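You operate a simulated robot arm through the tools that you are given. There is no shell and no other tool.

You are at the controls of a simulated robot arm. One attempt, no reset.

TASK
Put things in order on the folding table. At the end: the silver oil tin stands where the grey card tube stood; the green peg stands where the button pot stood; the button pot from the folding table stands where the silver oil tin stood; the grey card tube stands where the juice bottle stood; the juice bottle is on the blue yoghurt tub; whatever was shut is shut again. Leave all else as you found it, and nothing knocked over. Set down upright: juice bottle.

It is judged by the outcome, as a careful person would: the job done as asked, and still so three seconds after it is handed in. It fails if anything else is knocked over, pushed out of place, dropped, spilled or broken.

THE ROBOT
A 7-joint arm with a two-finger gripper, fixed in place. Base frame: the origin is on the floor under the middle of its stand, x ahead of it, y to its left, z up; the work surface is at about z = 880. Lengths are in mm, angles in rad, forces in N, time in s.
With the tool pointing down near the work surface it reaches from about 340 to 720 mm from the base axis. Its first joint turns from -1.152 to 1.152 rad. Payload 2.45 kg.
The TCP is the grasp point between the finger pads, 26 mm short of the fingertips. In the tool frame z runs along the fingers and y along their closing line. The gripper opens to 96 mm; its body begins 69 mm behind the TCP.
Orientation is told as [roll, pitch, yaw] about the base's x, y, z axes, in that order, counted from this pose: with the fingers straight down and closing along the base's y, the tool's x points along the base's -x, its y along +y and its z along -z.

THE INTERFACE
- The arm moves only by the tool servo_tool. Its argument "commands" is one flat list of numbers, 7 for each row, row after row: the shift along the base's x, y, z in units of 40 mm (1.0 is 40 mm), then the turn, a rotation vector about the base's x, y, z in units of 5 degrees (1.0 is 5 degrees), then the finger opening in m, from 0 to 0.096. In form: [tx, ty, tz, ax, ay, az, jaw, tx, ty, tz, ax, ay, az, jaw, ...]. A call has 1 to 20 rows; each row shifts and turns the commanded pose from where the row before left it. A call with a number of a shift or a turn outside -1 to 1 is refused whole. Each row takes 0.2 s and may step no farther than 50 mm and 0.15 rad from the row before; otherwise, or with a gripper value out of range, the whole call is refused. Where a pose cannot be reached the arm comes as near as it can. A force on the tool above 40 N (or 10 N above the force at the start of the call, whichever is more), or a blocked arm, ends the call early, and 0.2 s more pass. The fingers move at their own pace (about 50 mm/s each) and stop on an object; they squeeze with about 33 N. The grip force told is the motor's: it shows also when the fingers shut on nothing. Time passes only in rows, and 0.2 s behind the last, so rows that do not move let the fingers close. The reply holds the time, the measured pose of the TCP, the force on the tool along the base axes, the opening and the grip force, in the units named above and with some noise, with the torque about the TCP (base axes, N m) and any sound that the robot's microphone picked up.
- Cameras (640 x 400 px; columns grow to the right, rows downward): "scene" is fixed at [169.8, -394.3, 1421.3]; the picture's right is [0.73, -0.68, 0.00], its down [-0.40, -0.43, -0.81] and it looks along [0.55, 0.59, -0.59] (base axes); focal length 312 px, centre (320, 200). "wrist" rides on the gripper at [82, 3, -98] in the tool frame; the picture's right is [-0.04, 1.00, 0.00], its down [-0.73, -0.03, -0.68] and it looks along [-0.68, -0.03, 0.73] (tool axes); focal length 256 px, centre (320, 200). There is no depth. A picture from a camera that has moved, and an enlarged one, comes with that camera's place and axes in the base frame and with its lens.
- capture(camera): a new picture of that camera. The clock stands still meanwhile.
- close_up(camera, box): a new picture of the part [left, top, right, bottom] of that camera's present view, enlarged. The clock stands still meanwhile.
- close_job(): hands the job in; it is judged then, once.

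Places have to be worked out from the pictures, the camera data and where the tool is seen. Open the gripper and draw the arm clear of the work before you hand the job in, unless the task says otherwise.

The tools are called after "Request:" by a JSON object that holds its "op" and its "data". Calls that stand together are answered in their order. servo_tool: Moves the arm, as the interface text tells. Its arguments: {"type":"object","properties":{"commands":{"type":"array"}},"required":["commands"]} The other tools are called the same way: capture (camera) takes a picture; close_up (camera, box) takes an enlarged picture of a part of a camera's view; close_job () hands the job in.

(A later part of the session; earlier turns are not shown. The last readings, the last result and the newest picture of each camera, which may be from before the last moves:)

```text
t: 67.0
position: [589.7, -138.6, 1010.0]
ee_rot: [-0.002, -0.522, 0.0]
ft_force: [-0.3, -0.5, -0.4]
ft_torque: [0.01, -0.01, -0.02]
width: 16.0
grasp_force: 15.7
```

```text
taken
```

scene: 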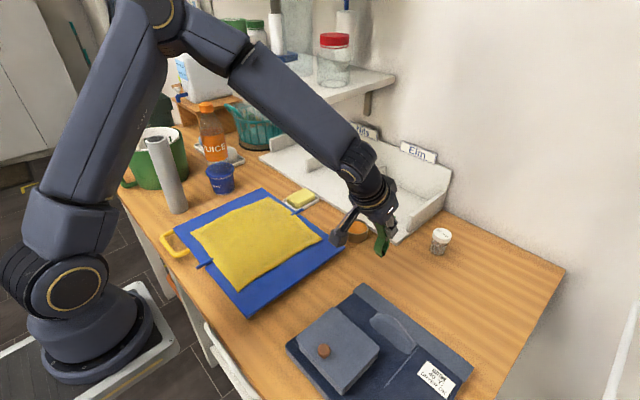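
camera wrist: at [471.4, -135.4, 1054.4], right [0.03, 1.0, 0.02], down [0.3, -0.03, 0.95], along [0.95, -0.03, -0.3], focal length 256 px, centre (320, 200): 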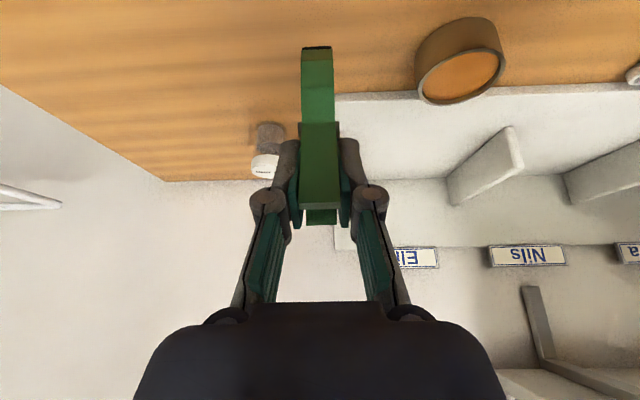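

Peg is above the pot's spot and straight. I lower to a few mm above the table.

Request:
{"op": "servo_tool", "data": {"commands": [0, 0, -0.2, 0, 0, 0, 0.0, 0, 0, -0.3, 0, 0, 0, 0.0, 0, 0, -0.25, 0, 0, 0, 0.0, 0, 0, -0.15, 0, 0, 0, 0.0, 0, 0, -0.08, 0, 0, 0, 0.0]}}

Request:
{"op": "close_up", "data": {"camera": "scene", "box": [330, 200, 430, 290]}}

```text
t: 68.2
position: [590.4, -139.0, 970.8]
ee_rot: [-0.001, -0.522, -0.002]
ft_force: [-1.2, -0.2, 0.1]
ft_torque: [-0.01, 0.01, 0.04]
width: 16.1
grasp_force: 16.4
```

```text
4.44 times, centred on (380, 245) of scene
camera zoom: at [169.8, -394.3, 1421.3], right [0.73, -0.68, 0.0], down [-0.4, -0.43, -0.81], along [0.55, 0.59, -0.59], focal length 1389 px, centre (53, 0)
```

zoom: 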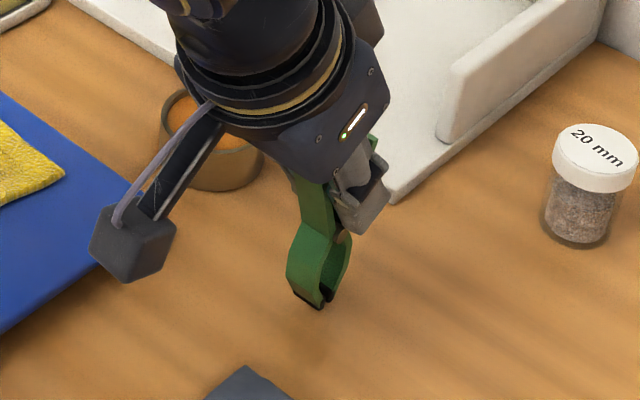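

Base tips look within a few mm of the pot's old centre. I apply a 1.5 mm correction and lower in small steps to contact.

Request:
{"op": "servo_tool", "data": {"commands": [0.04, 0, -0.05, 0, 0, 0, 0.0, 0, 0, -0.05, 0, 0, 0, 0.0]}}

Request:
{"op": "servo_tool", "data": {"commands": [0, 0, -0.03, 0, 0, 0, 0.0]}}

```text
t: 68.8
position: [590.7, -137.6, 968.1]
ee_rot: [0.0, -0.523, 0.0]
ft_force: [0.7, -0.2, -0.5]
ft_torque: [0.0, 0.01, 0.0]
width: 15.8
grasp_force: 15.8
```

```text
t: 69.2
position: [591.4, -137.4, 965.1]
ee_rot: [-0.002, -0.523, 0.0]
ft_force: [-0.3, -0.3, -0.7]
ft_torque: [0.02, -0.02, -0.01]
width: 15.8
grasp_force: 16.1
```

No contact yet at z ≈ 965; I continue down by about 1 mm.

Request:
{"op": "servo_tool", "data": {"commands": [0, 0, -0.025, 0, 0, 0, 0.0]}}

```text
t: 69.6
position: [590.7, -138.2, 964.8]
ee_rot: [-0.002, -0.525, -0.002]
ft_force: [-0.8, -0.1, 0.6]
ft_torque: [0.03, -0.03, -0.01]
width: 16.1
grasp_force: 16.2
```

Reading is near the expected contact height; another half millimetre to confirm.

Request:
{"op": "servo_tool", "data": {"commands": [0, 0, -0.02, 0, 0, 0, 0.0]}}

```text
t: 70.0
position: [592.0, -138.2, 964.8]
ee_rot: [-0.002, -0.526, -0.001]
ft_force: [-2.3, 0.1, 8.0]
ft_torque: [0.08, 0.17, -0.01]
width: 16.1
grasp_force: 16.6
```

Contact (8 N). I relieve it slightly and open the fingers slowly so the peg stays standing.

Request:
{"op": "servo_tool", "data": {"commands": [0, 0, 0.015, 0, 0, 0, 0.0, 0, 0, 0, 0, 0, 0, 0.018, 0, 0, 0, 0, 0, 0, 0.022, 0, 0, 0, 0, 0, 0, 0.028, 0, 0, 0, 0, 0, 0, 0.036, 0, 0, 0, 0, 0, 0, 0.044, 0, 0, 0, 0, 0, 0, 0.05]}}

Request:
{"op": "capture", "data": {"camera": "wrist"}}

Request:
{"op": "close_up", "data": {"camera": "scene", "box": [330, 200, 430, 290]}}

```text
t: 71.6
position: [592.0, -137.3, 964.0]
ee_rot: [-0.001, -0.523, -0.001]
ft_force: [-0.4, 0.4, 0.1]
ft_torque: [0.03, -0.01, 0.02]
width: 49.9
grasp_force: 0.0
```

```text
taken
camera wrist: at [473.4, -135.2, 1008.9], right [0.04, 1.0, 0.02], down [0.3, -0.03, 0.95], along [0.95, -0.03, -0.3], focal length 256 px, centre (320, 200)
```

wrist: 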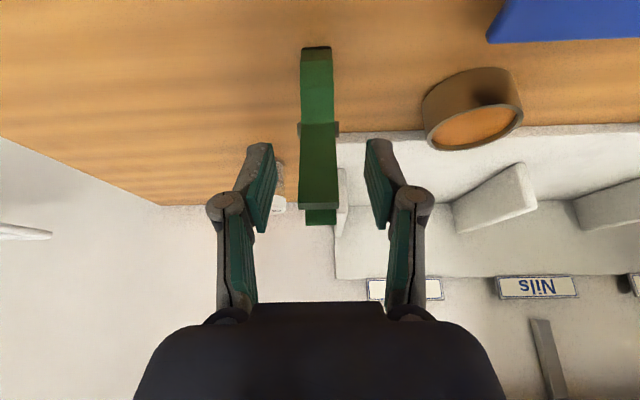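

```text
4.44 times, centred on (380, 245) of scene
camera zoom: at [169.8, -394.3, 1421.3], right [0.73, -0.68, 0.0], down [-0.4, -0.43, -0.81], along [0.55, 0.59, -0.59], focal length 1389 px, centre (53, 0)
```

zoom: 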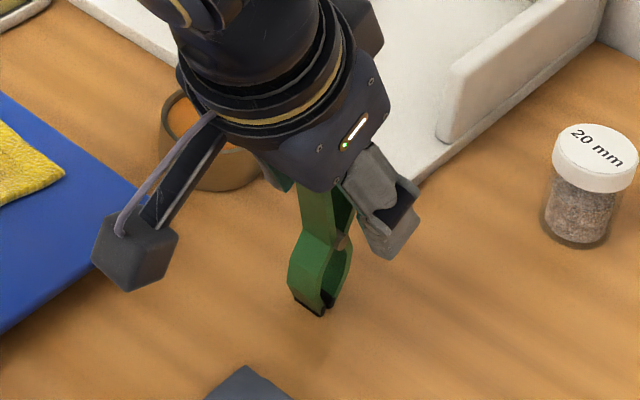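

The peg stands on its own. I withdraw up and back along the tool axis and check.

Request:
{"op": "servo_tool", "data": {"commands": [-0.1, 0, 0.17, 0, 0, 0, 0.05, -0.2, 0, 0.346, 0, 0, 0, 0.05, -0.25, 0, 0.433, 0, 0, 0, 0.05, -0.3, 0, 0.52, 0, 0, 0, 0.06, -0.3, 0, 0.52, 0, 0, 0, 0.08, -0.2, 0, 0.4, 0, 0, 0, 0.08, -0.357, 0.094, 0.758, 0, 0, 0, 0.08, -0.357, 0.094, 0.758, 0, 0, 0, 0.08, -0.357, 0.094, 0.758, 0, 0, 0, 0.08]}}

Request:
{"op": "capture", "data": {"camera": "scene"}}

```text
t: 73.6
position: [493.9, -126.0, 1150.9]
ee_rot: [-0.001, -0.525, 0.0]
ft_force: [0.3, -0.4, 0.0]
ft_torque: [0.02, -0.04, 0.03]
width: 80.0
grasp_force: 0.1
```

```text
taken
```

scene: 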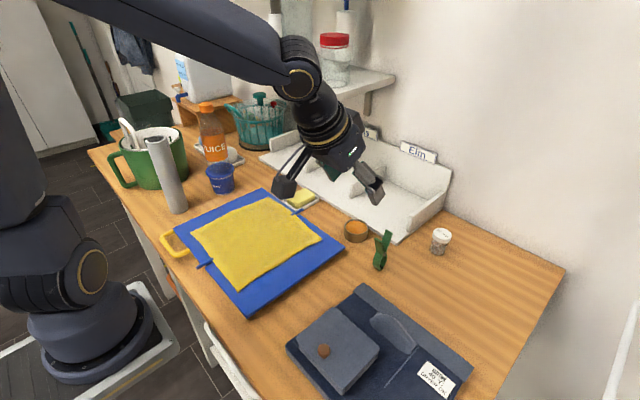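

Peg, pot, tin and bottle are all standing properly. Now I swing at z ≈ 1150 to the tube's bearing (47.5°), shrinking radius to ~470.

Request:
{"op": "servo_tool", "data": {"commands": [0.1225, 0.85, 0, 0, 0, 0.594, 0.08, 0.065, 0.855, 0, 0, 0, 0.594, 0.08, 0.005, 0.85, 0, 0, 0, 0.594, 0.08, -0.05, 0.845, 0, 0, 0, 0.594, 0.08, -0.1075, 0.835, 0, 0, 0, 0.594, 0.08, -0.1625, 0.825, 0, 0, 0, 0.594, 0.08, -0.2175, 0.805, 0, 0, 0, 0.594, 0.08, -0.27, 0.785, 0, 0, 0, 0.594, 0.08, -0.3225, 0.76, 0, 0, 0, 0.594, 0.08, -0.37, 0.735, 0, 0, 0, 0.594, 0.08, -0.415, 0.7025, 0, 0, 0, 0.594, 0.08, -0.4625, 0.67, 0, 0, 0, 0.594, 0.08, -0.5025, 0.635, 0, 0, 0, 0.594, 0.08, -0.54, 0.595, 0, 0, 0, 0.594, 0.08, -0.58, 0.555, 0, 0, 0, 0.594, 0.08, -0.61, 0.51, 0, 0, 0, 0.594, 0.08]}}

Request:
{"op": "capture", "data": {"camera": "wrist"}}

Request:
{"op": "capture", "data": {"camera": "scene"}}

```text
t: 77.0
position: [316.4, 346.8, 1149.9]
ee_rot: [-0.002, -0.523, 0.831]
ft_force: [-0.1, 0.1, 0.2]
ft_torque: [-0.03, 0.0, 0.0]
width: 80.0
grasp_force: 0.2
```

```text
taken
camera wrist: at [235.3, 259.4, 1195.1], right [-0.71, 0.7, 0.02], down [0.22, 0.2, 0.95], along [0.66, 0.69, -0.3], focal length 256 px, centre (320, 200)
```

wrist: 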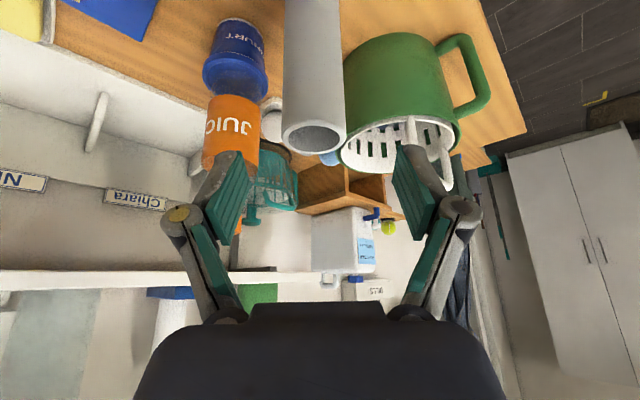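

```text
taken
```

scene: 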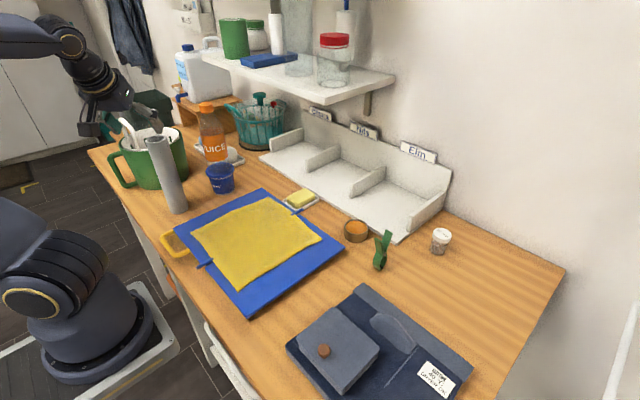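

I measure the tube precisely with close-ups of its base and rim.

Request:
{"op": "close_up", "data": {"camera": "scene", "box": [135, 125, 205, 225]}}

Request:
{"op": "close_up", "data": {"camera": "wrist", "box": [250, 0, 380, 170]}}

```text
4.00 times, centred on (170, 175) of scene
camera zoom: at [169.8, -394.3, 1421.3], right [0.73, -0.68, 0.0], down [-0.4, -0.43, -0.81], along [0.55, 0.59, -0.59], focal length 1250 px, centre (920, 300)
```

zoom: 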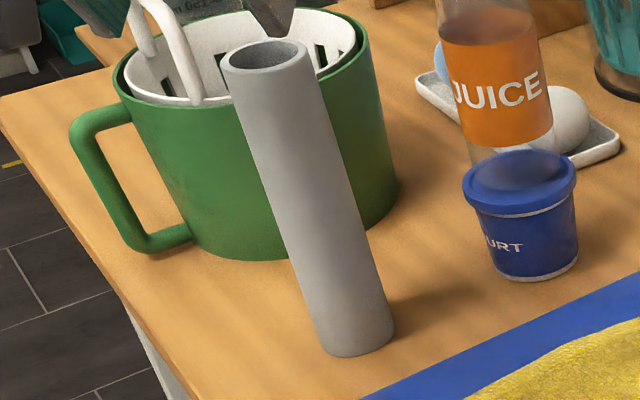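

```text
2.35 times, centred on (315, 85) of wrist
camera zoom: at [235.3, 259.4, 1195.1], right [-0.71, 0.7, 0.02], down [0.22, 0.2, 0.95], along [0.66, 0.69, -0.3], focal length 602 px, centre (332, 471)
```

zoom: 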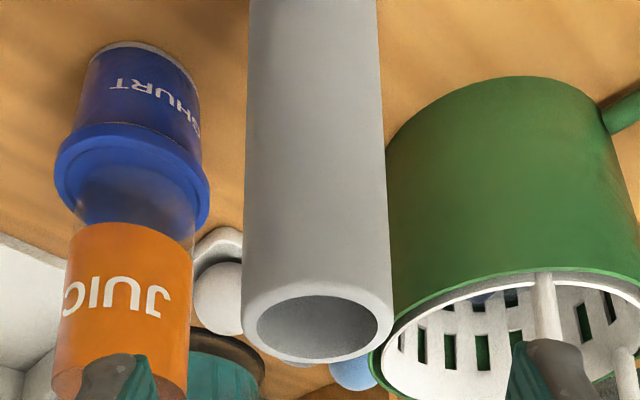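

Tube axis ≈ (357,385), top z ≈ 1093, Ø ≈ 52, ~5 mm right of the tool plane. I correct sideways and descend along the tool axis to straddle its upper part.

Request:
{"op": "servo_tool", "data": {"commands": [0.0925, -0.085, 0, 0, 0, 0, 0.08, 0.118, 0.1295, -0.344, 0, 0, 0, 0.08, 0.118, 0.1295, -0.344, 0, 0, 0, 0.08, 0.118, 0.1295, -0.344, 0, 0, 0, 0.08, 0.118, 0.1295, -0.344, 0, 0, 0, 0.08]}}

Request:
{"op": "capture", "data": {"camera": "wrist"}}

Request:
{"op": "close_up", "data": {"camera": "scene", "box": [80, 60, 230, 220]}}

```text
t: 78.2
position: [339.9, 364.5, 1095.1]
ee_rot: [0.0, -0.525, 0.83]
ft_force: [0.2, 1.1, -0.3]
ft_torque: [0.01, -0.02, -0.03]
width: 80.0
grasp_force: 0.1
```

```text
taken
camera wrist: at [258.3, 276.7, 1140.2], right [-0.71, 0.7, 0.02], down [0.22, 0.2, 0.95], along [0.67, 0.68, -0.3], focal length 256 px, centre (320, 200)
```

wrist: 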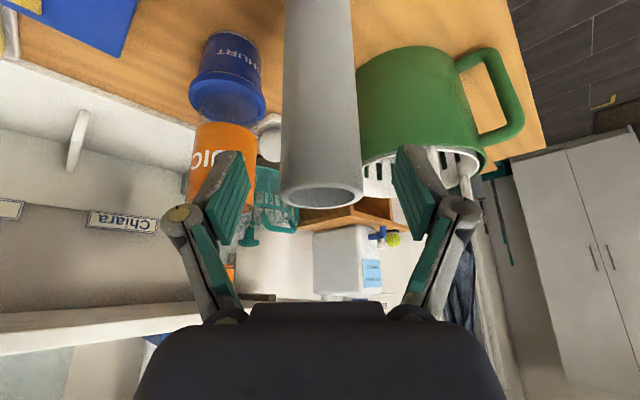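

```text
2.50 times, centred on (155, 140) of scene
camera zoom: at [169.8, -394.3, 1421.3], right [0.73, -0.68, 0.0], down [-0.4, -0.43, -0.81], along [0.55, 0.59, -0.59], focal length 781 px, centre (732, 350)
```

zoom: 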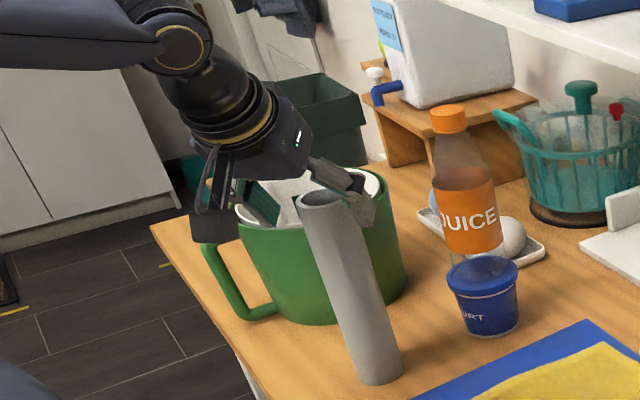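

Tube is centred between the open fingers and nothing is near. I continue the descent to TCP z ≈ 1040.

Request:
{"op": "servo_tool", "data": {"commands": [0.123, 0.116, -0.344, 0, 0, 0, 0.08, 0.123, 0.116, -0.344, 0, 0, 0, 0.08, 0.123, 0.116, -0.344, 0, 0, 0, 0.08, 0.123, 0.116, -0.344, 0, 0, 0, 0.08]}}

Request:
{"op": "capture", "data": {"camera": "wrist"}}

Request:
{"op": "close_up", "data": {"camera": "scene", "box": [80, 60, 230, 220]}}

```text
t: 79.2
position: [360.1, 382.7, 1041.0]
ee_rot: [-0.002, -0.524, 0.827]
ft_force: [1.0, 0.9, 0.0]
ft_torque: [0.01, -0.01, 0.0]
width: 80.0
grasp_force: 0.1
```

```text
taken
camera wrist: at [277.9, 295.1, 1085.4], right [-0.71, 0.7, 0.02], down [0.22, 0.2, 0.95], along [0.67, 0.69, -0.3], focal length 256 px, centre (320, 200)
```

wrist: 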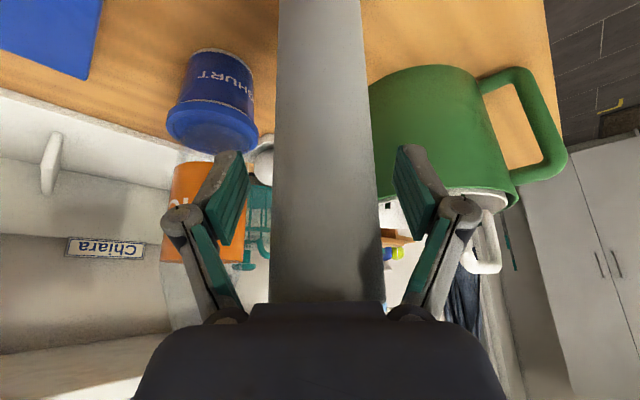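

```text
2.50 times, centred on (155, 140) of scene
camera zoom: at [169.8, -394.3, 1421.3], right [0.73, -0.68, 0.0], down [-0.4, -0.43, -0.81], along [0.55, 0.59, -0.59], focal length 781 px, centre (732, 350)
```

zoom: 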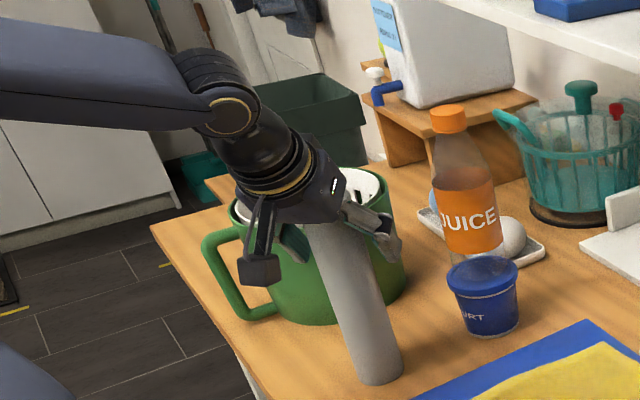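

Tube axis is ~4 mm beyond the TCP and centred. Closing on the tube.

Request:
{"op": "servo_tool", "data": {"commands": [0, 0, 0, 0, 0, 0, 0.065, 0, 0, 0, 0, 0, 0, 0.055, 0, 0, 0, 0, 0, 0, 0.045, 0, 0, 0, 0, 0, 0, 0.04, 0, 0, 0, 0, 0, 0, 0.04]}}

Request:
{"op": "capture", "data": {"camera": "wrist"}}

```text
t: 80.4
position: [359.9, 381.8, 1039.9]
ee_rot: [0.0, -0.524, 0.829]
ft_force: [1.0, -0.1, 0.6]
ft_torque: [-0.01, -0.01, 0.02]
width: 44.2
grasp_force: 32.7
```

```text
taken
camera wrist: at [277.8, 294.9, 1085.5], right [-0.71, 0.7, 0.02], down [0.22, 0.2, 0.95], along [0.67, 0.69, -0.3], focal length 256 px, centre (320, 200)
```

wrist: 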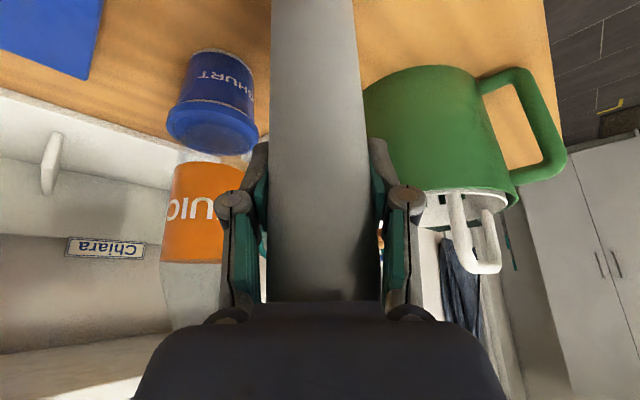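

Tube gripped (33 N). I lift it slowly straight up 120 mm, then draw it inward to radius 470.

Request:
{"op": "servo_tool", "data": {"commands": [0, 0, 0.1, 0, 0, 0, 0.04, 0, 0, 0.3, 0, 0, 0, 0.04, 0, 0, 0.5, 0, 0, 0, 0.04, 0, 0, 0.6, 0, 0, 0, 0.04, 0, 0, 0.6, 0, 0, 0, 0.04, 0, 0, 0.5, 0, 0, 0, 0.04, 0, 0, 0.4, 0, 0, 0, 0.04, -0.15, -0.16, 0, 0, 0, 0, 0.04, -0.314, -0.333, 0, 0, 0, 0, 0.04, -0.314, -0.333, 0, 0, 0, 0, 0.04, -0.164, -0.173, 0, 0, 0, 0, 0.04]}}

Request:
{"op": "capture", "data": {"camera": "scene"}}

Request:
{"op": "capture", "data": {"camera": "wrist"}}

```text
t: 82.8
position: [321.3, 341.8, 1160.7]
ee_rot: [-0.003, -0.523, 0.83]
ft_force: [-0.1, 0.4, 0.2]
ft_torque: [-0.01, 0.03, -0.02]
width: 44.3
grasp_force: 33.2
```

```text
taken
```

scene: 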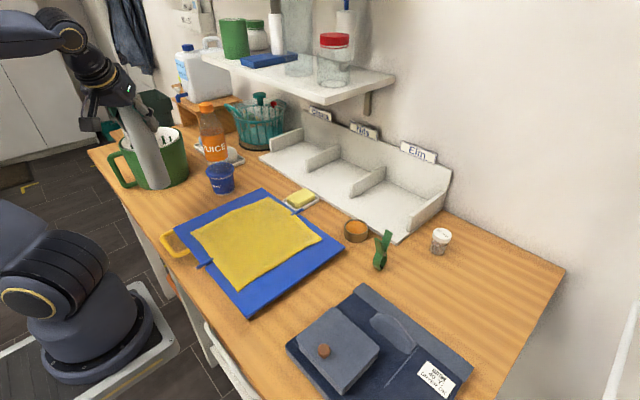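

```text
taken
camera wrist: at [240.1, 255.5, 1204.1], right [-0.71, 0.7, 0.02], down [0.22, 0.2, 0.95], along [0.67, 0.68, -0.3], focal length 256 px, centre (320, 200)
```

wrist: 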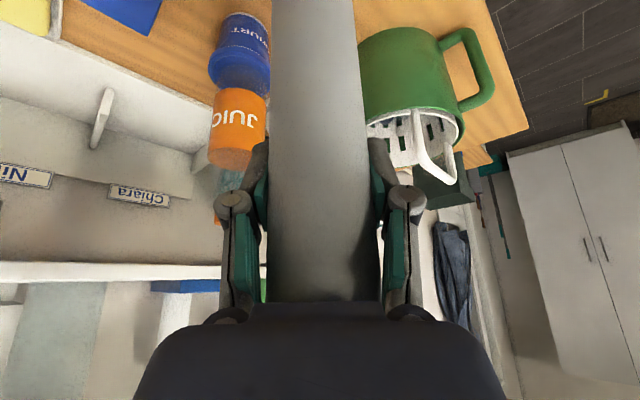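

Tube is lifted, nothing was left behind. Now the arc across to the bottle's former bearing (≈ −23°).

Request:
{"op": "servo_tool", "data": {"commands": [0.5056, -0.5064, 0, 0, 0, -0.698, 0.04, 0.4739, -0.5363, 0, 0, 0, -0.698, 0.04, 0.4403, -0.5641, 0, 0, 0, -0.698, 0.04, 0.4052, -0.5899, 0, 0, 0, -0.698, 0.04, 0.3685, -0.6134, 0, 0, 0, -0.698, 0.04, 0.3305, -0.6347, 0, 0, 0, -0.698, 0.04, 0.2912, -0.6536, 0, 0, 0, -0.698, 0.04, 0.2509, -0.6702, 0, 0, 0, -0.698, 0.04, 0.2097, -0.6842, 0, 0, 0, -0.698, 0.04, 0.1676, -0.6957, 0, 0, 0, -0.698, 0.04, 0.1249, -0.7046, 0, 0, 0, -0.698, 0.04, 0.0818, -0.7109, 0, 0, 0, -0.698, 0.04, 0.0384, -0.7146, 0, 0, 0, -0.698, 0.04, -0.0052, -0.7156, 0, 0, 0, -0.698, 0.04, -0.0487, -0.714, 0, 0, 0, -0.698, 0.04, -0.0921, -0.7097, 0, 0, 0, -0.698, 0.04, -0.1351, -0.7027, 0, 0, 0, -0.698, 0.04, -0.1777, -0.6932, 0, 0, 0, -0.698, 0.04, -0.2195, -0.6811, 0, 0, 0, -0.698, 0.04, -0.2606, -0.6665, 0, 0, 0, -0.698, 0.04]}}

Request:
{"op": "capture", "data": {"camera": "scene"}}

```text
t: 87.0
position: [431.9, -183.5, 1159.6]
ee_rot: [-0.002, -0.524, -0.39]
ft_force: [-0.4, -0.5, 0.4]
ft_torque: [0.01, 0.0, -0.01]
width: 43.8
grasp_force: 32.7
```

```text
taken
```

scene: 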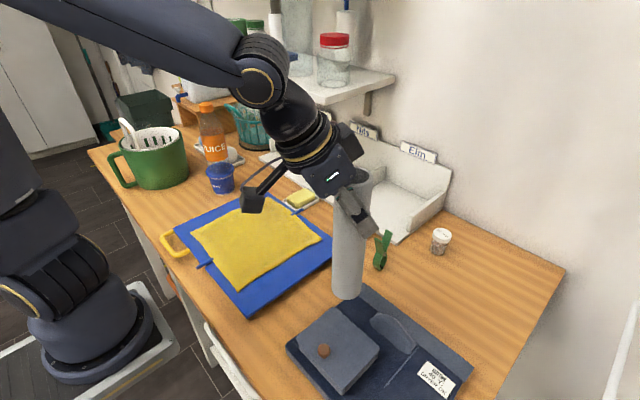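

Tube is carried upright. Extending out radially to the bottle's former place (618.5,-260), still 120 mm up.

Request:
{"op": "servo_tool", "data": {"commands": [0.247, -0.1014, 0, 0, 0, 0, 0.04, 0.494, -0.2027, 0, 0, 0, 0, 0.04, 0.618, -0.2534, 0, 0, 0, 0, 0.04, 0.618, -0.2534, 0, 0, 0, 0, 0.04, 0.618, -0.2534, 0, 0, 0, 0, 0.04, 0.618, -0.2534, 0, 0, 0, 0, 0.04, 0.618, -0.2534, 0, 0, 0, 0, 0.04, 0.494, -0.2027, 0, 0, 0, 0, 0.04, 0.247, -0.1014, 0, 0, 0, 0, 0.04]}}

Request:
{"op": "capture", "data": {"camera": "scene"}}

Request:
{"op": "capture", "data": {"camera": "wrist"}}

```text
t: 89.0
position: [445.3, -195.0, 1160.6]
ee_rot: [0.005, -0.528, -0.39]
ft_force: [0.6, -0.3, -0.5]
ft_torque: [0.0, -0.02, 0.01]
width: 43.9
grasp_force: 32.8
out of reach, approached as far as the arm can: row 2, 3, 4, 5, 6, 7, 8, 9
```

```text
taken
```

scene: 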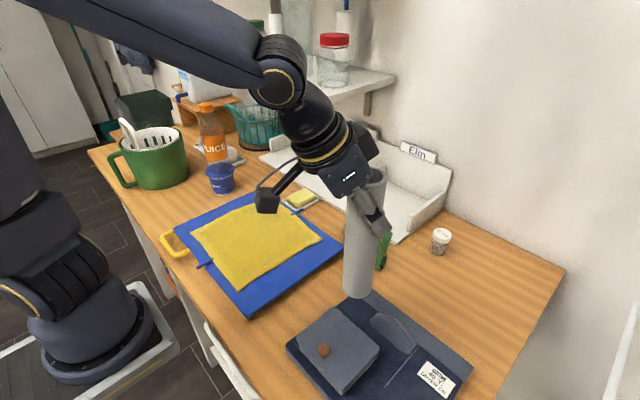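

```text
taken
camera wrist: at [336.8, -148.1, 1204.2], right [0.41, 0.91, 0.03], down [0.26, -0.14, 0.96], along [0.88, -0.38, -0.29], focal length 256 px, centre (320, 200)
```

wrist: 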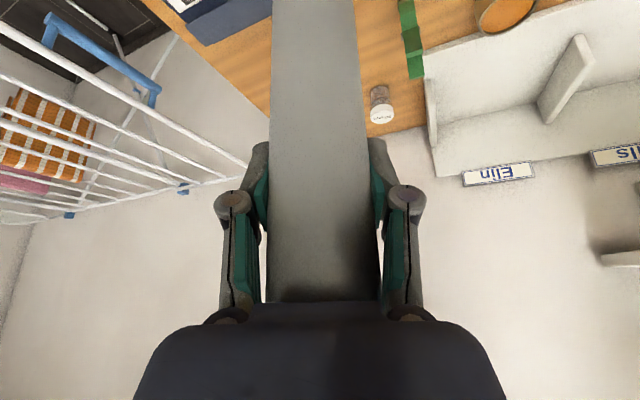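

The move stalled at (445,-195): the arm hit some joint limit in this configuration, with the tube still safely held 120 mm up. I test a small move down-and-out to see which directions are free.

Request:
{"op": "servo_tool", "data": {"commands": [0, 0, -0.25, 0, 0, 0, 0.04, 0.2, -0.08, -0.25, 0, 0, 0, 0.04]}}

```text
t: 89.6
position: [444.6, -196.9, 1146.0]
ee_rot: [0.007, -0.528, -0.388]
ft_force: [-0.4, 0.0, -0.3]
ft_torque: [0.04, 0.0, -0.02]
width: 44.1
grasp_force: 33.1
out of reach, approached as far as the arm can: row 2
```

Down is fine but outward is blocked; I try turning yaw by a few degrees, which changes the wrist-roll/forearm joints, then a small outward step.

Request:
{"op": "servo_tool", "data": {"commands": [0, 0, 0, 0, 0, 1, 0.04, 0.2, -0.08, 0, 0, 0, 0, 0.04]}}

Request:
{"op": "servo_tool", "data": {"commands": [0, 0, 0, 0.3875, 0.9218, 0, 0.04, 0.2, -0.08, 0, 0, 0, 0, 0.04]}}

```text
t: 90.2
position: [453.4, -200.5, 1144.9]
ee_rot: [-0.002, -0.525, -0.3]
ft_force: [-0.5, -0.4, 0.1]
ft_torque: [-0.01, 0.01, -0.03]
width: 44.0
grasp_force: 32.8
```

```text
t: 90.8
position: [454.9, -200.6, 1140.6]
ee_rot: [0.039, -0.479, -0.32]
ft_force: [-0.1, 0.1, 0.1]
ft_torque: [0.02, -0.01, 0.0]
width: 44.2
grasp_force: 33.2
out of reach, approached as far as the arm can: row 1, 2
```

Yaw toward zero frees the arm (all my earlier moves out there used yaw ≈ 0), but the tilt test left a slight rotation error. I turn yaw to 0 and restore tilt to exactly 30° while the tube is in the air.

Request:
{"op": "servo_tool", "data": {"commands": [0, 0, 0, 0, 0, 0.917, 0.04, 0, 0, 0, 0, 0, 0.917, 0.04, 0, 0, 0, 0, 0, 0.917, 0.04, 0, 0, 0, 0, 0, 0.917, 0.04, 0, 0, 0, -0.387, -0.516, -0.223, 0.04]}}

Request:
{"op": "capture", "data": {"camera": "scene"}}

```text
t: 92.0
position: [453.6, -201.3, 1140.8]
ee_rot: [-0.001, -0.525, 0.0]
ft_force: [0.3, 0.0, -0.5]
ft_torque: [-0.01, -0.04, -0.03]
width: 44.2
grasp_force: 32.5
```

```text
taken
```

scene: 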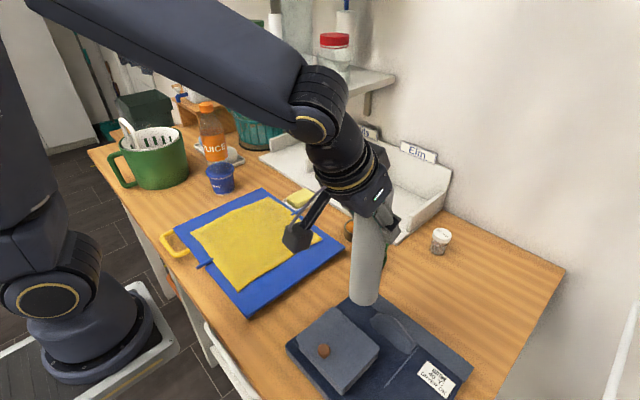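

Orientation is restored exactly (tilt 30°, yaw 0). Moving outward again toward (614.5,-260) at the same height.

Request:
{"op": "servo_tool", "data": {"commands": [0.2516, -0.092, 0, 0, 0, 0, 0.04, 0.503, -0.184, 0, 0, 0, 0, 0.04, 0.629, -0.23, 0, 0, 0, 0, 0.04, 0.629, -0.23, 0, 0, 0, 0, 0.04, 0.629, -0.23, 0, 0, 0, 0, 0.04, 0.629, -0.23, 0, 0, 0, 0, 0.04, 0.503, -0.184, 0, 0, 0, 0, 0.04, 0.2516, -0.092, 0, 0, 0, 0, 0.04]}}

Request:
{"op": "capture", "data": {"camera": "scene"}}

Request:
{"op": "capture", "data": {"camera": "wrist"}}

```text
t: 93.8
position: [615.7, -258.9, 1140.2]
ee_rot: [-0.001, -0.525, -0.001]
ft_force: [0.3, 0.2, 0.2]
ft_torque: [0.0, 0.0, 0.01]
width: 44.0
grasp_force: 32.7
```

```text
taken
```

scene: 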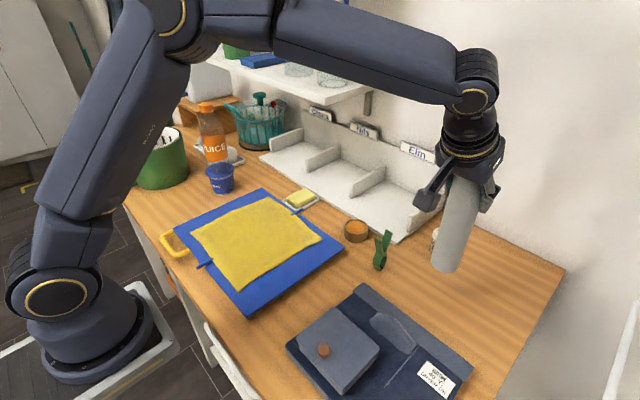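

```text
taken
camera wrist: at [498.2, -257.5, 1185.2], right [0.03, 1.0, 0.02], down [0.29, -0.03, 0.96], along [0.95, -0.03, -0.3], focal length 256 px, centre (320, 200)
```

wrist: 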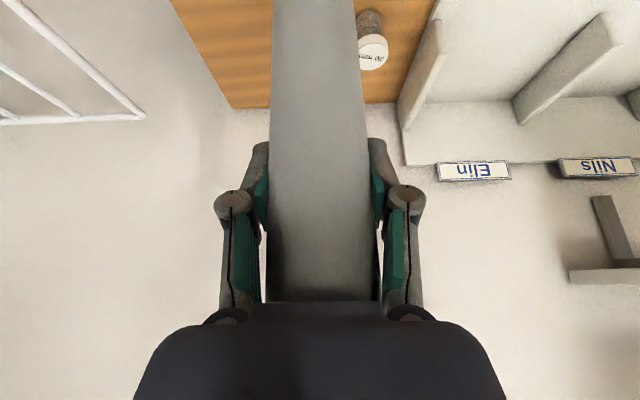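

Reached without problems; the base's projected position matches (619,-259). Lowering ~92 mm.

Request:
{"op": "servo_tool", "data": {"commands": [0, 0, -0.2, 0, 0, 0, 0.04, 0, 0, -0.4, 0, 0, 0, 0.04, 0, 0, -0.5, 0, 0, 0, 0.04, 0, 0, -0.5, 0, 0, 0, 0.04, 0, 0, -0.4, 0, 0, 0, 0.04, 0, 0, -0.2, 0, 0, 0, 0.04, 0, 0, -0.1, 0, 0, 0, 0.04]}}

Request:
{"op": "close_up", "data": {"camera": "scene", "box": [370, 190, 500, 320]}}

```text
t: 95.4
position: [615.9, -260.5, 1048.7]
ee_rot: [0.0, -0.524, 0.0]
ft_force: [-0.5, 0.1, -0.2]
ft_torque: [0.03, -0.01, 0.0]
width: 44.1
grasp_force: 32.7
```

```text
3.08 times, centred on (435, 255) of scene
camera zoom: at [169.8, -394.3, 1421.3], right [0.73, -0.68, 0.0], down [-0.4, -0.43, -0.81], along [0.55, 0.59, -0.59], focal length 961 px, centre (-34, 31)
```

zoom: 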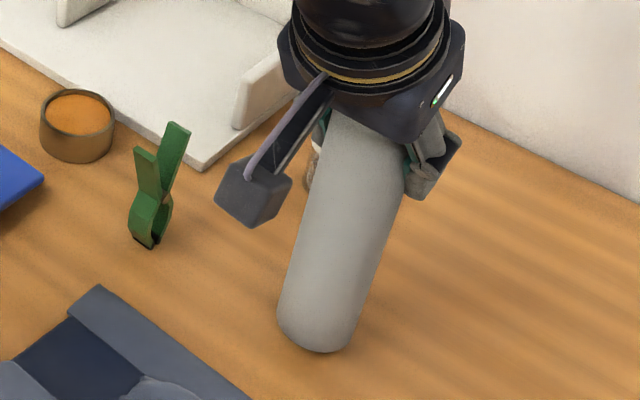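

Base lands within a few mm of the bottle's old centre. I lower in small steps to contact.

Request:
{"op": "servo_tool", "data": {"commands": [0, 0.02, -0.08, 0, 0, 0, 0.04, 0, 0, -0.07, 0, 0, 0, 0.04]}}

Request:
{"op": "servo_tool", "data": {"commands": [0, 0, -0.03, 0, 0, 0, 0.04]}}

```text
t: 96.0
position: [616.7, -259.6, 1043.2]
ee_rot: [0.0, -0.525, 0.0]
ft_force: [0.5, -0.9, 0.3]
ft_torque: [0.0, 0.03, -0.01]
width: 44.1
grasp_force: 33.1
```

```text
t: 96.4
position: [615.9, -259.9, 1041.4]
ee_rot: [-0.001, -0.526, 0.0]
ft_force: [0.4, 0.4, -1.4]
ft_torque: [0.0, 0.02, 0.01]
width: 43.9
grasp_force: 33.1
```

No contact yet at z ≈ 1041.4; continuing 1 mm at a time.

Request:
{"op": "servo_tool", "data": {"commands": [0, 0, -0.03, 0, 0, 0, 0.04]}}

Request:
{"op": "servo_tool", "data": {"commands": [0, 0, -0.02, 0, 0, 0, 0.04]}}

```text
t: 96.8
position: [616.0, -259.9, 1041.1]
ee_rot: [0.0, -0.527, -0.002]
ft_force: [0.9, 0.0, 0.8]
ft_torque: [-0.01, -0.01, 0.01]
width: 43.9
grasp_force: 32.4
```

```text
t: 97.2
position: [616.6, -259.8, 1040.6]
ee_rot: [0.001, -0.525, -0.001]
ft_force: [-1.6, 0.4, 6.2]
ft_torque: [0.18, 0.27, 0.03]
width: 44.2
grasp_force: 32.8
```

Contact (6 N). Before releasing I check that the base sits flat.

Request:
{"op": "close_up", "data": {"camera": "scene", "box": [395, 240, 475, 320]}}

Request:
{"op": "capture", "data": {"camera": "wrist"}}

```text
5.00 times, centred on (435, 280) of scene
camera zoom: at [169.6, -394.3, 1421.4], right [0.73, -0.68, 0.0], down [-0.4, -0.43, -0.81], along [0.55, 0.59, -0.59], focal length 1562 px, centre (-255, -200)
```

zoom: 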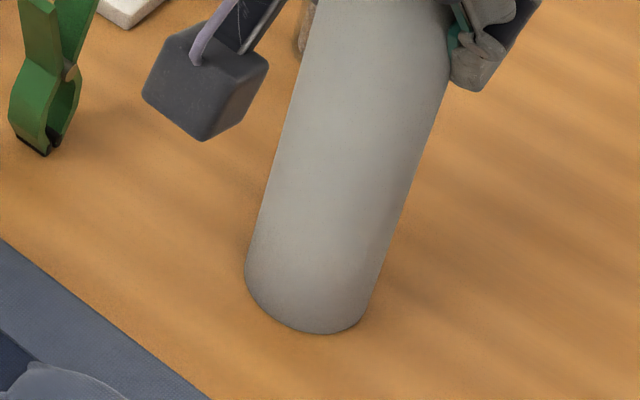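

```text
taken
camera wrist: at [497.4, -256.8, 1084.6], right [0.04, 1.0, 0.02], down [0.29, -0.03, 0.96], along [0.96, -0.03, -0.29], focal length 256 px, centre (320, 200)
```

wrist: 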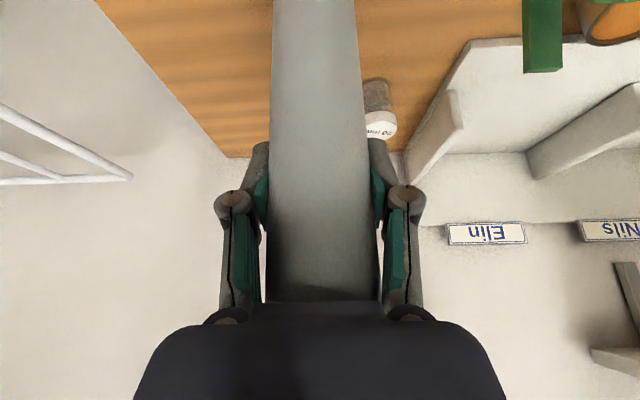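

The tube is upright (same attitude as when grasped) and at ≈ (616,-260). I relieve the contact and open slowly.

Request:
{"op": "servo_tool", "data": {"commands": [0, 0, 0.012, 0, 0, 0, 0.04, 0, 0, 0, 0, 0, 0, 0.047, 0, 0, 0, 0, 0, 0, 0.052, 0, 0, 0, 0, 0, 0, 0.06, 0, 0, 0, 0, 0, 0, 0.07, 0, 0, 0, 0, 0, 0, 0.076, 0, 0, 0, 0, 0, 0, 0.076]}}

Request:
{"op": "capture", "data": {"camera": "wrist"}}

Request:
{"op": "close_up", "data": {"camera": "scene", "box": [370, 180, 510, 320]}}

```text
t: 98.8
position: [616.4, -259.2, 1040.8]
ee_rot: [-0.001, -0.523, 0.001]
ft_force: [0.6, -1.0, 0.3]
ft_torque: [0.01, 0.01, -0.02]
width: 76.0
grasp_force: 0.1
```

```text
taken
camera wrist: at [497.4, -256.9, 1084.6], right [0.04, 1.0, 0.02], down [0.29, -0.03, 0.95], along [0.95, -0.03, -0.3], focal length 256 px, centre (320, 200)
```

wrist: 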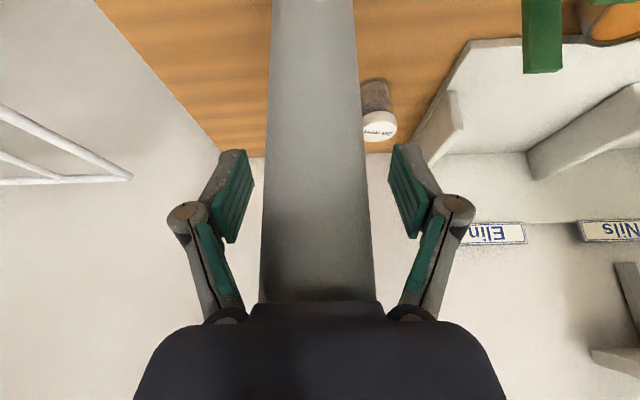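

```text
2.86 times, centred on (440, 250) of scene
camera zoom: at [169.8, -394.3, 1421.3], right [0.73, -0.68, 0.0], down [-0.4, -0.43, -0.81], along [0.55, 0.59, -0.59], focal length 893 px, centre (-23, 57)
```

zoom: 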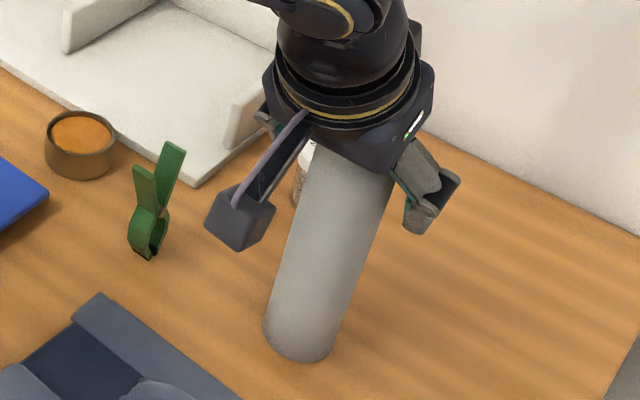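

The tube stands free. I withdraw up along the tool axis, then cross over to the tin's temporary spot.

Request:
{"op": "servo_tool", "data": {"commands": [-0.1, 0, 0.173, 0, 0, 0, 0.076, -0.2, 0, 0.346, 0, 0, 0, 0.076, -0.3, 0, 0.52, 0, 0, 0, 0.076, -0.3, 0, 0.52, 0, 0, 0, 0.076, -0.3, 0, 0.52, 0, 0, 0, 0.076, -0.3, 0, 0.52, 0, 0, 0, 0.08, 0, 0.6, 0, 0, 0, 0, 0.08, 0, 0.95, -0.1, 0, 0, 0, 0.08, 0, 0.95, -0.15, 0, 0, 0, 0.08, 0, 0.95, -0.15, 0, 0, 0, 0.08, 0, 0.95, -0.15, 0, 0, 0, 0.08, 0, 0.95, -0.15, 0, 0, 0, 0.08, 0, 0.4, -0.15, 0, 0, 0, 0.08]}}

Request:
{"op": "capture", "data": {"camera": "scene"}}

Request:
{"op": "capture", "data": {"camera": "wrist"}}

```text
t: 101.6
position: [556.8, -29.7, 1110.3]
ee_rot: [0.0, -0.526, 0.0]
ft_force: [-0.4, 0.6, 0.2]
ft_torque: [0.01, 0.02, -0.01]
width: 80.0
grasp_force: 0.1
```

```text
taken
```

scene: 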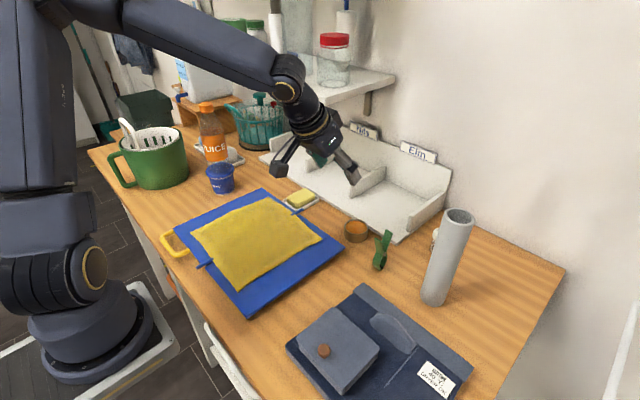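

```text
taken
camera wrist: at [438.3, -26.3, 1154.6], right [0.04, 1.0, 0.02], down [0.29, -0.03, 0.96], along [0.95, -0.03, -0.3], focal length 256 px, centre (320, 200)
```

wrist: 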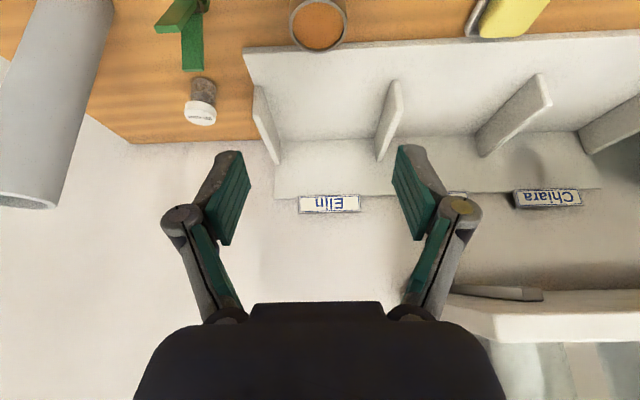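

All standing. I check the tube's base position in a close-up, and the tin's location in the wrist view.

Request:
{"op": "close_up", "data": {"camera": "scene", "box": [395, 200, 495, 320]}}

Request:
{"op": "close_up", "data": {"camera": "wrist", "box": [150, 0, 400, 150]}}

```text
3.33 times, centred on (445, 260) of scene
camera zoom: at [169.8, -394.3, 1421.3], right [0.73, -0.68, 0.0], down [-0.4, -0.43, -0.81], along [0.55, 0.59, -0.59], focal length 1042 px, centre (-97, 0)
```

zoom: 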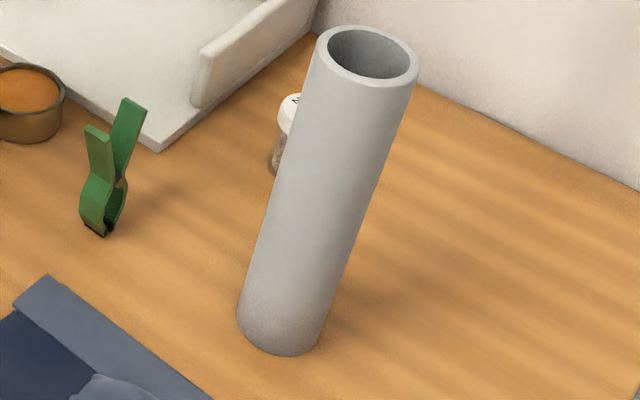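

```text
2.56 times, centred on (275, 75) of wrist
camera zoom: at [438.3, -26.3, 1154.6], right [0.04, 1.0, 0.02], down [0.29, -0.03, 0.96], along [0.95, -0.03, -0.3], focal length 655 px, centre (435, 520)
```

zoom: 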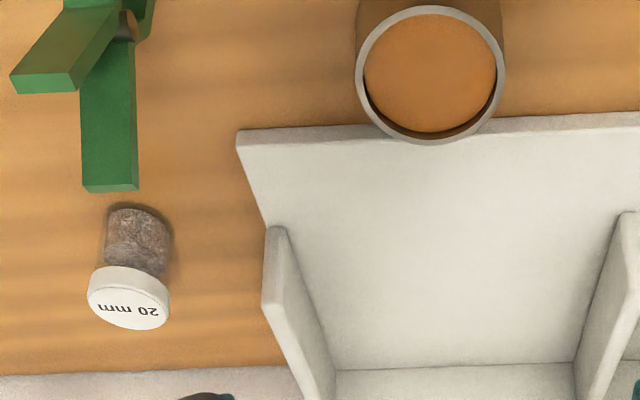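

Tin is at ≈ (632.5,-30.5). I descend to just above it with the fingers open at 80 mm.

Request:
{"op": "servo_tool", "data": {"commands": [0.1325, -0.005, -0.75, 0, 0, 0, 0.08, 0.1325, -0.005, -0.75, 0, 0, 0, 0.08, 0.1325, -0.005, -0.75, 0, 0, 0, 0.08, 0.1325, -0.005, -0.75, 0, 0, 0, 0.08, 0.225, 0, -0.39, 0, 0, 0, 0.08, 0.225, 0, -0.39, 0, 0, 0, 0.08, 0.225, 0, -0.39, 0, 0, 0, 0.08, 0.225, 0, -0.39, 0, 0, 0, 0.08]}}

Request:
{"op": "capture", "data": {"camera": "wrist"}}

```text
t: 103.4
position: [612.8, -29.6, 927.2]
ee_rot: [-0.001, -0.524, 0.0]
ft_force: [-0.3, 0.4, 0.3]
ft_torque: [0.0, 0.01, 0.0]
width: 80.0
grasp_force: 0.1
```

```text
taken
camera wrist: at [494.8, -27.2, 972.1], right [0.04, 1.0, 0.02], down [0.3, -0.03, 0.95], along [0.95, -0.03, -0.3], focal length 256 px, centre (320, 200)
```

wrist: 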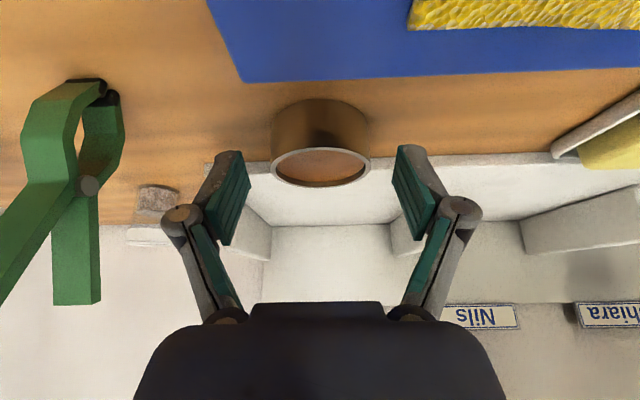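

Centred. Final small descent and close.

Request:
{"op": "servo_tool", "data": {"commands": [0.121, -0.009, -0.184, 0, 0, 0, 0.08, 0.121, -0.009, -0.184, 0, 0, 0, 0.08, 0, 0, 0, 0, 0, 0, 0.065, 0, 0, 0, 0, 0, 0, 0.055, 0, 0, 0, 0, 0, 0, 0.045, 0, 0, 0, 0, 0, 0, 0.045, 0, 0, 0, 0, 0, 0, 0.045]}}

Request:
{"op": "capture", "data": {"camera": "wrist"}}

```text
t: 105.0
position: [622.1, -30.9, 912.4]
ee_rot: [0.0, -0.523, -0.001]
ft_force: [0.4, 0.8, 0.4]
ft_torque: [0.03, -0.02, 0.02]
width: 58.8
grasp_force: 32.6
```

```text
taken
camera wrist: at [504.3, -28.0, 957.3], right [0.04, 1.0, 0.02], down [0.3, -0.03, 0.95], along [0.95, -0.03, -0.3], focal length 256 px, centre (320, 200)
```

wrist: 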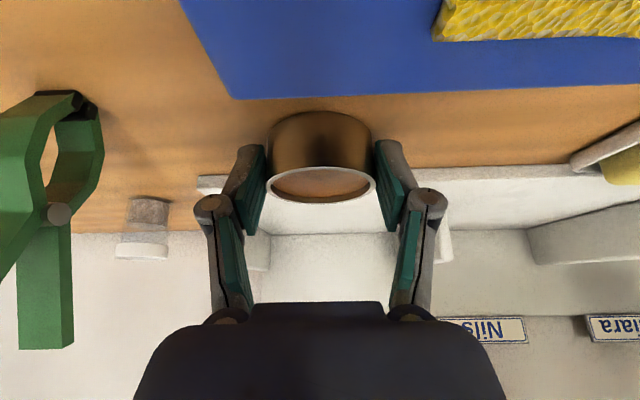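

Tin gripped level again. I lift it slowly 100 mm.

Request:
{"op": "servo_tool", "data": {"commands": [0, 0, 0.05, 0, 0, 0, 0.045, 0, 0, 0.13, 0, 0, 0, 0.045, 0, 0, 0.24, 0, 0, 0, 0.045, 0, 0, 0.34, 0, 0, 0, 0.045, 0, 0, 0.4, 0, 0, 0, 0.045, 0, 0, 0.42, 0, 0, 0, 0.045, 0, 0, 0.38, 0, 0, 0, 0.045, 0, 0, 0.28, 0, 0, 0, 0.045, 0, 0, 0.17, 0, 0, 0, 0.045, 0, 0, 0.09, 0, 0, 0, 0.045]}}

Request:
{"op": "capture", "data": {"camera": "wrist"}}

```text
t: 107.2
position: [621.4, -31.2, 1013.4]
ee_rot: [-0.001, -0.524, -0.001]
ft_force: [0.6, 0.8, -1.6]
ft_torque: [0.0, 0.03, -0.03]
width: 58.9
grasp_force: 33.3
```

```text
taken
camera wrist: at [504.0, -28.1, 1057.9], right [0.04, 1.0, 0.02], down [0.3, -0.03, 0.95], along [0.95, -0.03, -0.3], focal length 256 px, centre (320, 200)
```

wrist: 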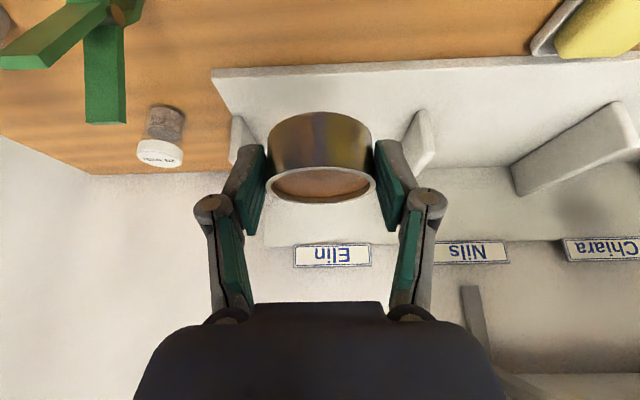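

Level and steady. Gently drawing the tin inward to radius 500.

Request:
{"op": "servo_tool", "data": {"commands": [-0.138, 0.007, 0, 0, 0, 0, 0.045, -0.276, 0.014, 0, 0, 0, 0, 0.045, -0.414, 0.021, 0, 0, 0, 0, 0.045, -0.46, 0.023, 0, 0, 0, 0, 0.045, -0.46, 0.023, 0, 0, 0, 0, 0.045, -0.46, 0.023, 0, 0, 0, 0, 0.045, -0.414, 0.021, 0, 0, 0, 0, 0.045, -0.276, 0.014, 0, 0, 0, 0, 0.045, -0.138, 0.007, 0, 0, 0, 0, 0.045]}}

```text
t: 109.2
position: [500.3, -25.0, 1013.6]
ee_rot: [0.0, -0.524, 0.0]
ft_force: [0.4, 0.3, 0.0]
ft_torque: [0.0, 0.0, -0.03]
width: 58.9
grasp_force: 33.2
```

Now the gentle arc to the tube's former bearing (47°), turning yaw with it.

Request:
{"op": "servo_tool", "data": {"commands": [0.0096, 0.237, 0, 0, 0, 0.2065, 0.045, 0.0057, 0.4744, 0, 0, 0, 0.413, 0.045, -0.0181, 0.5927, 0, 0, 0, 0.5163, 0.045, -0.0462, 0.5912, 0, 0, 0, 0.5163, 0.045, -0.0741, 0.5883, 0, 0, 0, 0.5163, 0.045, -0.1019, 0.5842, 0, 0, 0, 0.5163, 0.045, -0.1294, 0.5787, 0, 0, 0, 0.5163, 0.045, -0.1567, 0.5719, 0, 0, 0, 0.5163, 0.045, -0.1836, 0.5639, 0, 0, 0, 0.5163, 0.045, -0.2101, 0.5545, 0, 0, 0, 0.5163, 0.045, -0.2361, 0.544, 0, 0, 0, 0.5163, 0.045, -0.2616, 0.5322, 0, 0, 0, 0.5163, 0.045, -0.2865, 0.5192, 0, 0, 0, 0.5163, 0.045, -0.3107, 0.5051, 0, 0, 0, 0.5163, 0.045, -0.3343, 0.4898, 0, 0, 0, 0.5163, 0.045, -0.3571, 0.4734, 0, 0, 0, 0.5163, 0.045, -0.3791, 0.456, 0, 0, 0, 0.5163, 0.045, -0.4003, 0.4375, 0, 0, 0, 0.5163, 0.045, -0.3348, 0.3361, 0, 0, 0, 0.413, 0.045, -0.1721, 0.1632, 0, 0, 0, 0.2065, 0.045]}}

Request:
{"op": "capture", "data": {"camera": "wrist"}}

Request:
{"op": "capture", "data": {"camera": "scene"}}

```text
t: 113.4
position: [367.6, 347.1, 986.1]
ee_rot: [0.011, -0.524, 0.817]
ft_force: [-0.2, 0.2, -1.4]
ft_torque: [-0.04, 0.01, 0.04]
width: 59.0
grasp_force: 32.3
out of reach, approached as far as the arm can: row 15, 16, 17, 18, 19, 20
```

```text
taken
camera wrist: at [286.4, 260.7, 1030.5], right [-0.71, 0.7, 0.03], down [0.23, 0.19, 0.96], along [0.67, 0.68, -0.29], focal length 256 px, centre (320, 200)
```

wrist: 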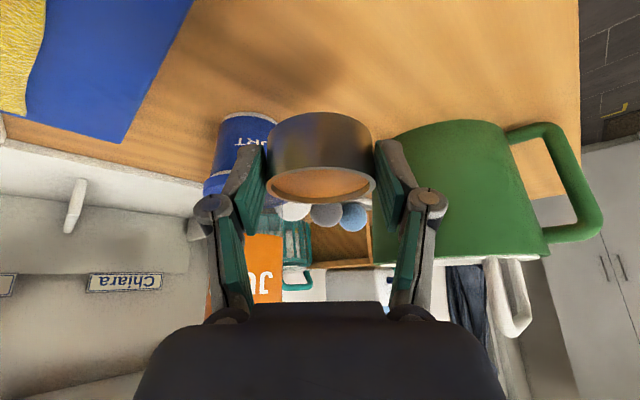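

```text
taken
```

scene: 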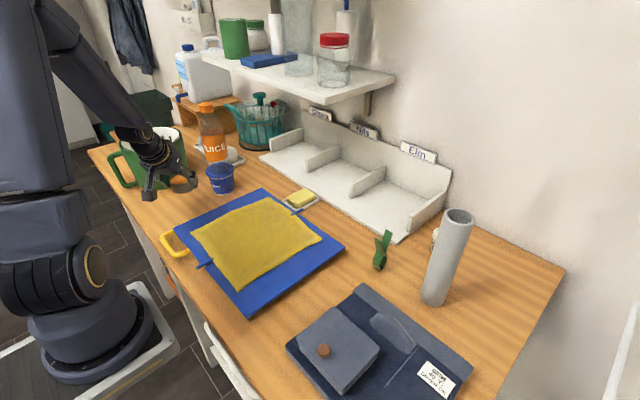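

The arm neared a limit on the last rows (z sagged to 986), but the tin stays level to <1°. I test a small step toward the target to see if it is free from here.

Request:
{"op": "servo_tool", "data": {"commands": [-0.05, 0.15, 0, 0, 0, 0, 0.045, -0.05, 0.15, 0, 0, 0, 0, 0.045]}}

```text
t: 114.0
position: [370.6, 354.7, 983.5]
ee_rot: [0.008, -0.525, 0.824]
ft_force: [-0.1, -0.2, -1.8]
ft_torque: [-0.02, 0.0, 0.01]
width: 59.1
grasp_force: 32.8
out of reach, approached as far as the arm can: row 1, 2
```

It slides along an inner-radius limit (arm folded), so lower and slightly farther out is the free direction. I descend 30 mm while moving a little outward.

Request:
{"op": "servo_tool", "data": {"commands": [0.06, 0.07, -0.2, 0, 0, 0, 0.045, 0.06, 0.07, -0.25, 0, 0, 0, 0.045, 0.05, 0.06, -0.25, 0, 0, 0, 0.045]}}

```text
t: 114.8
position: [378.6, 360.1, 954.1]
ee_rot: [0.0, -0.524, 0.829]
ft_force: [0.0, 0.1, -0.1]
ft_torque: [0.02, 0.01, 0.02]
width: 58.8
grasp_force: 33.3
```

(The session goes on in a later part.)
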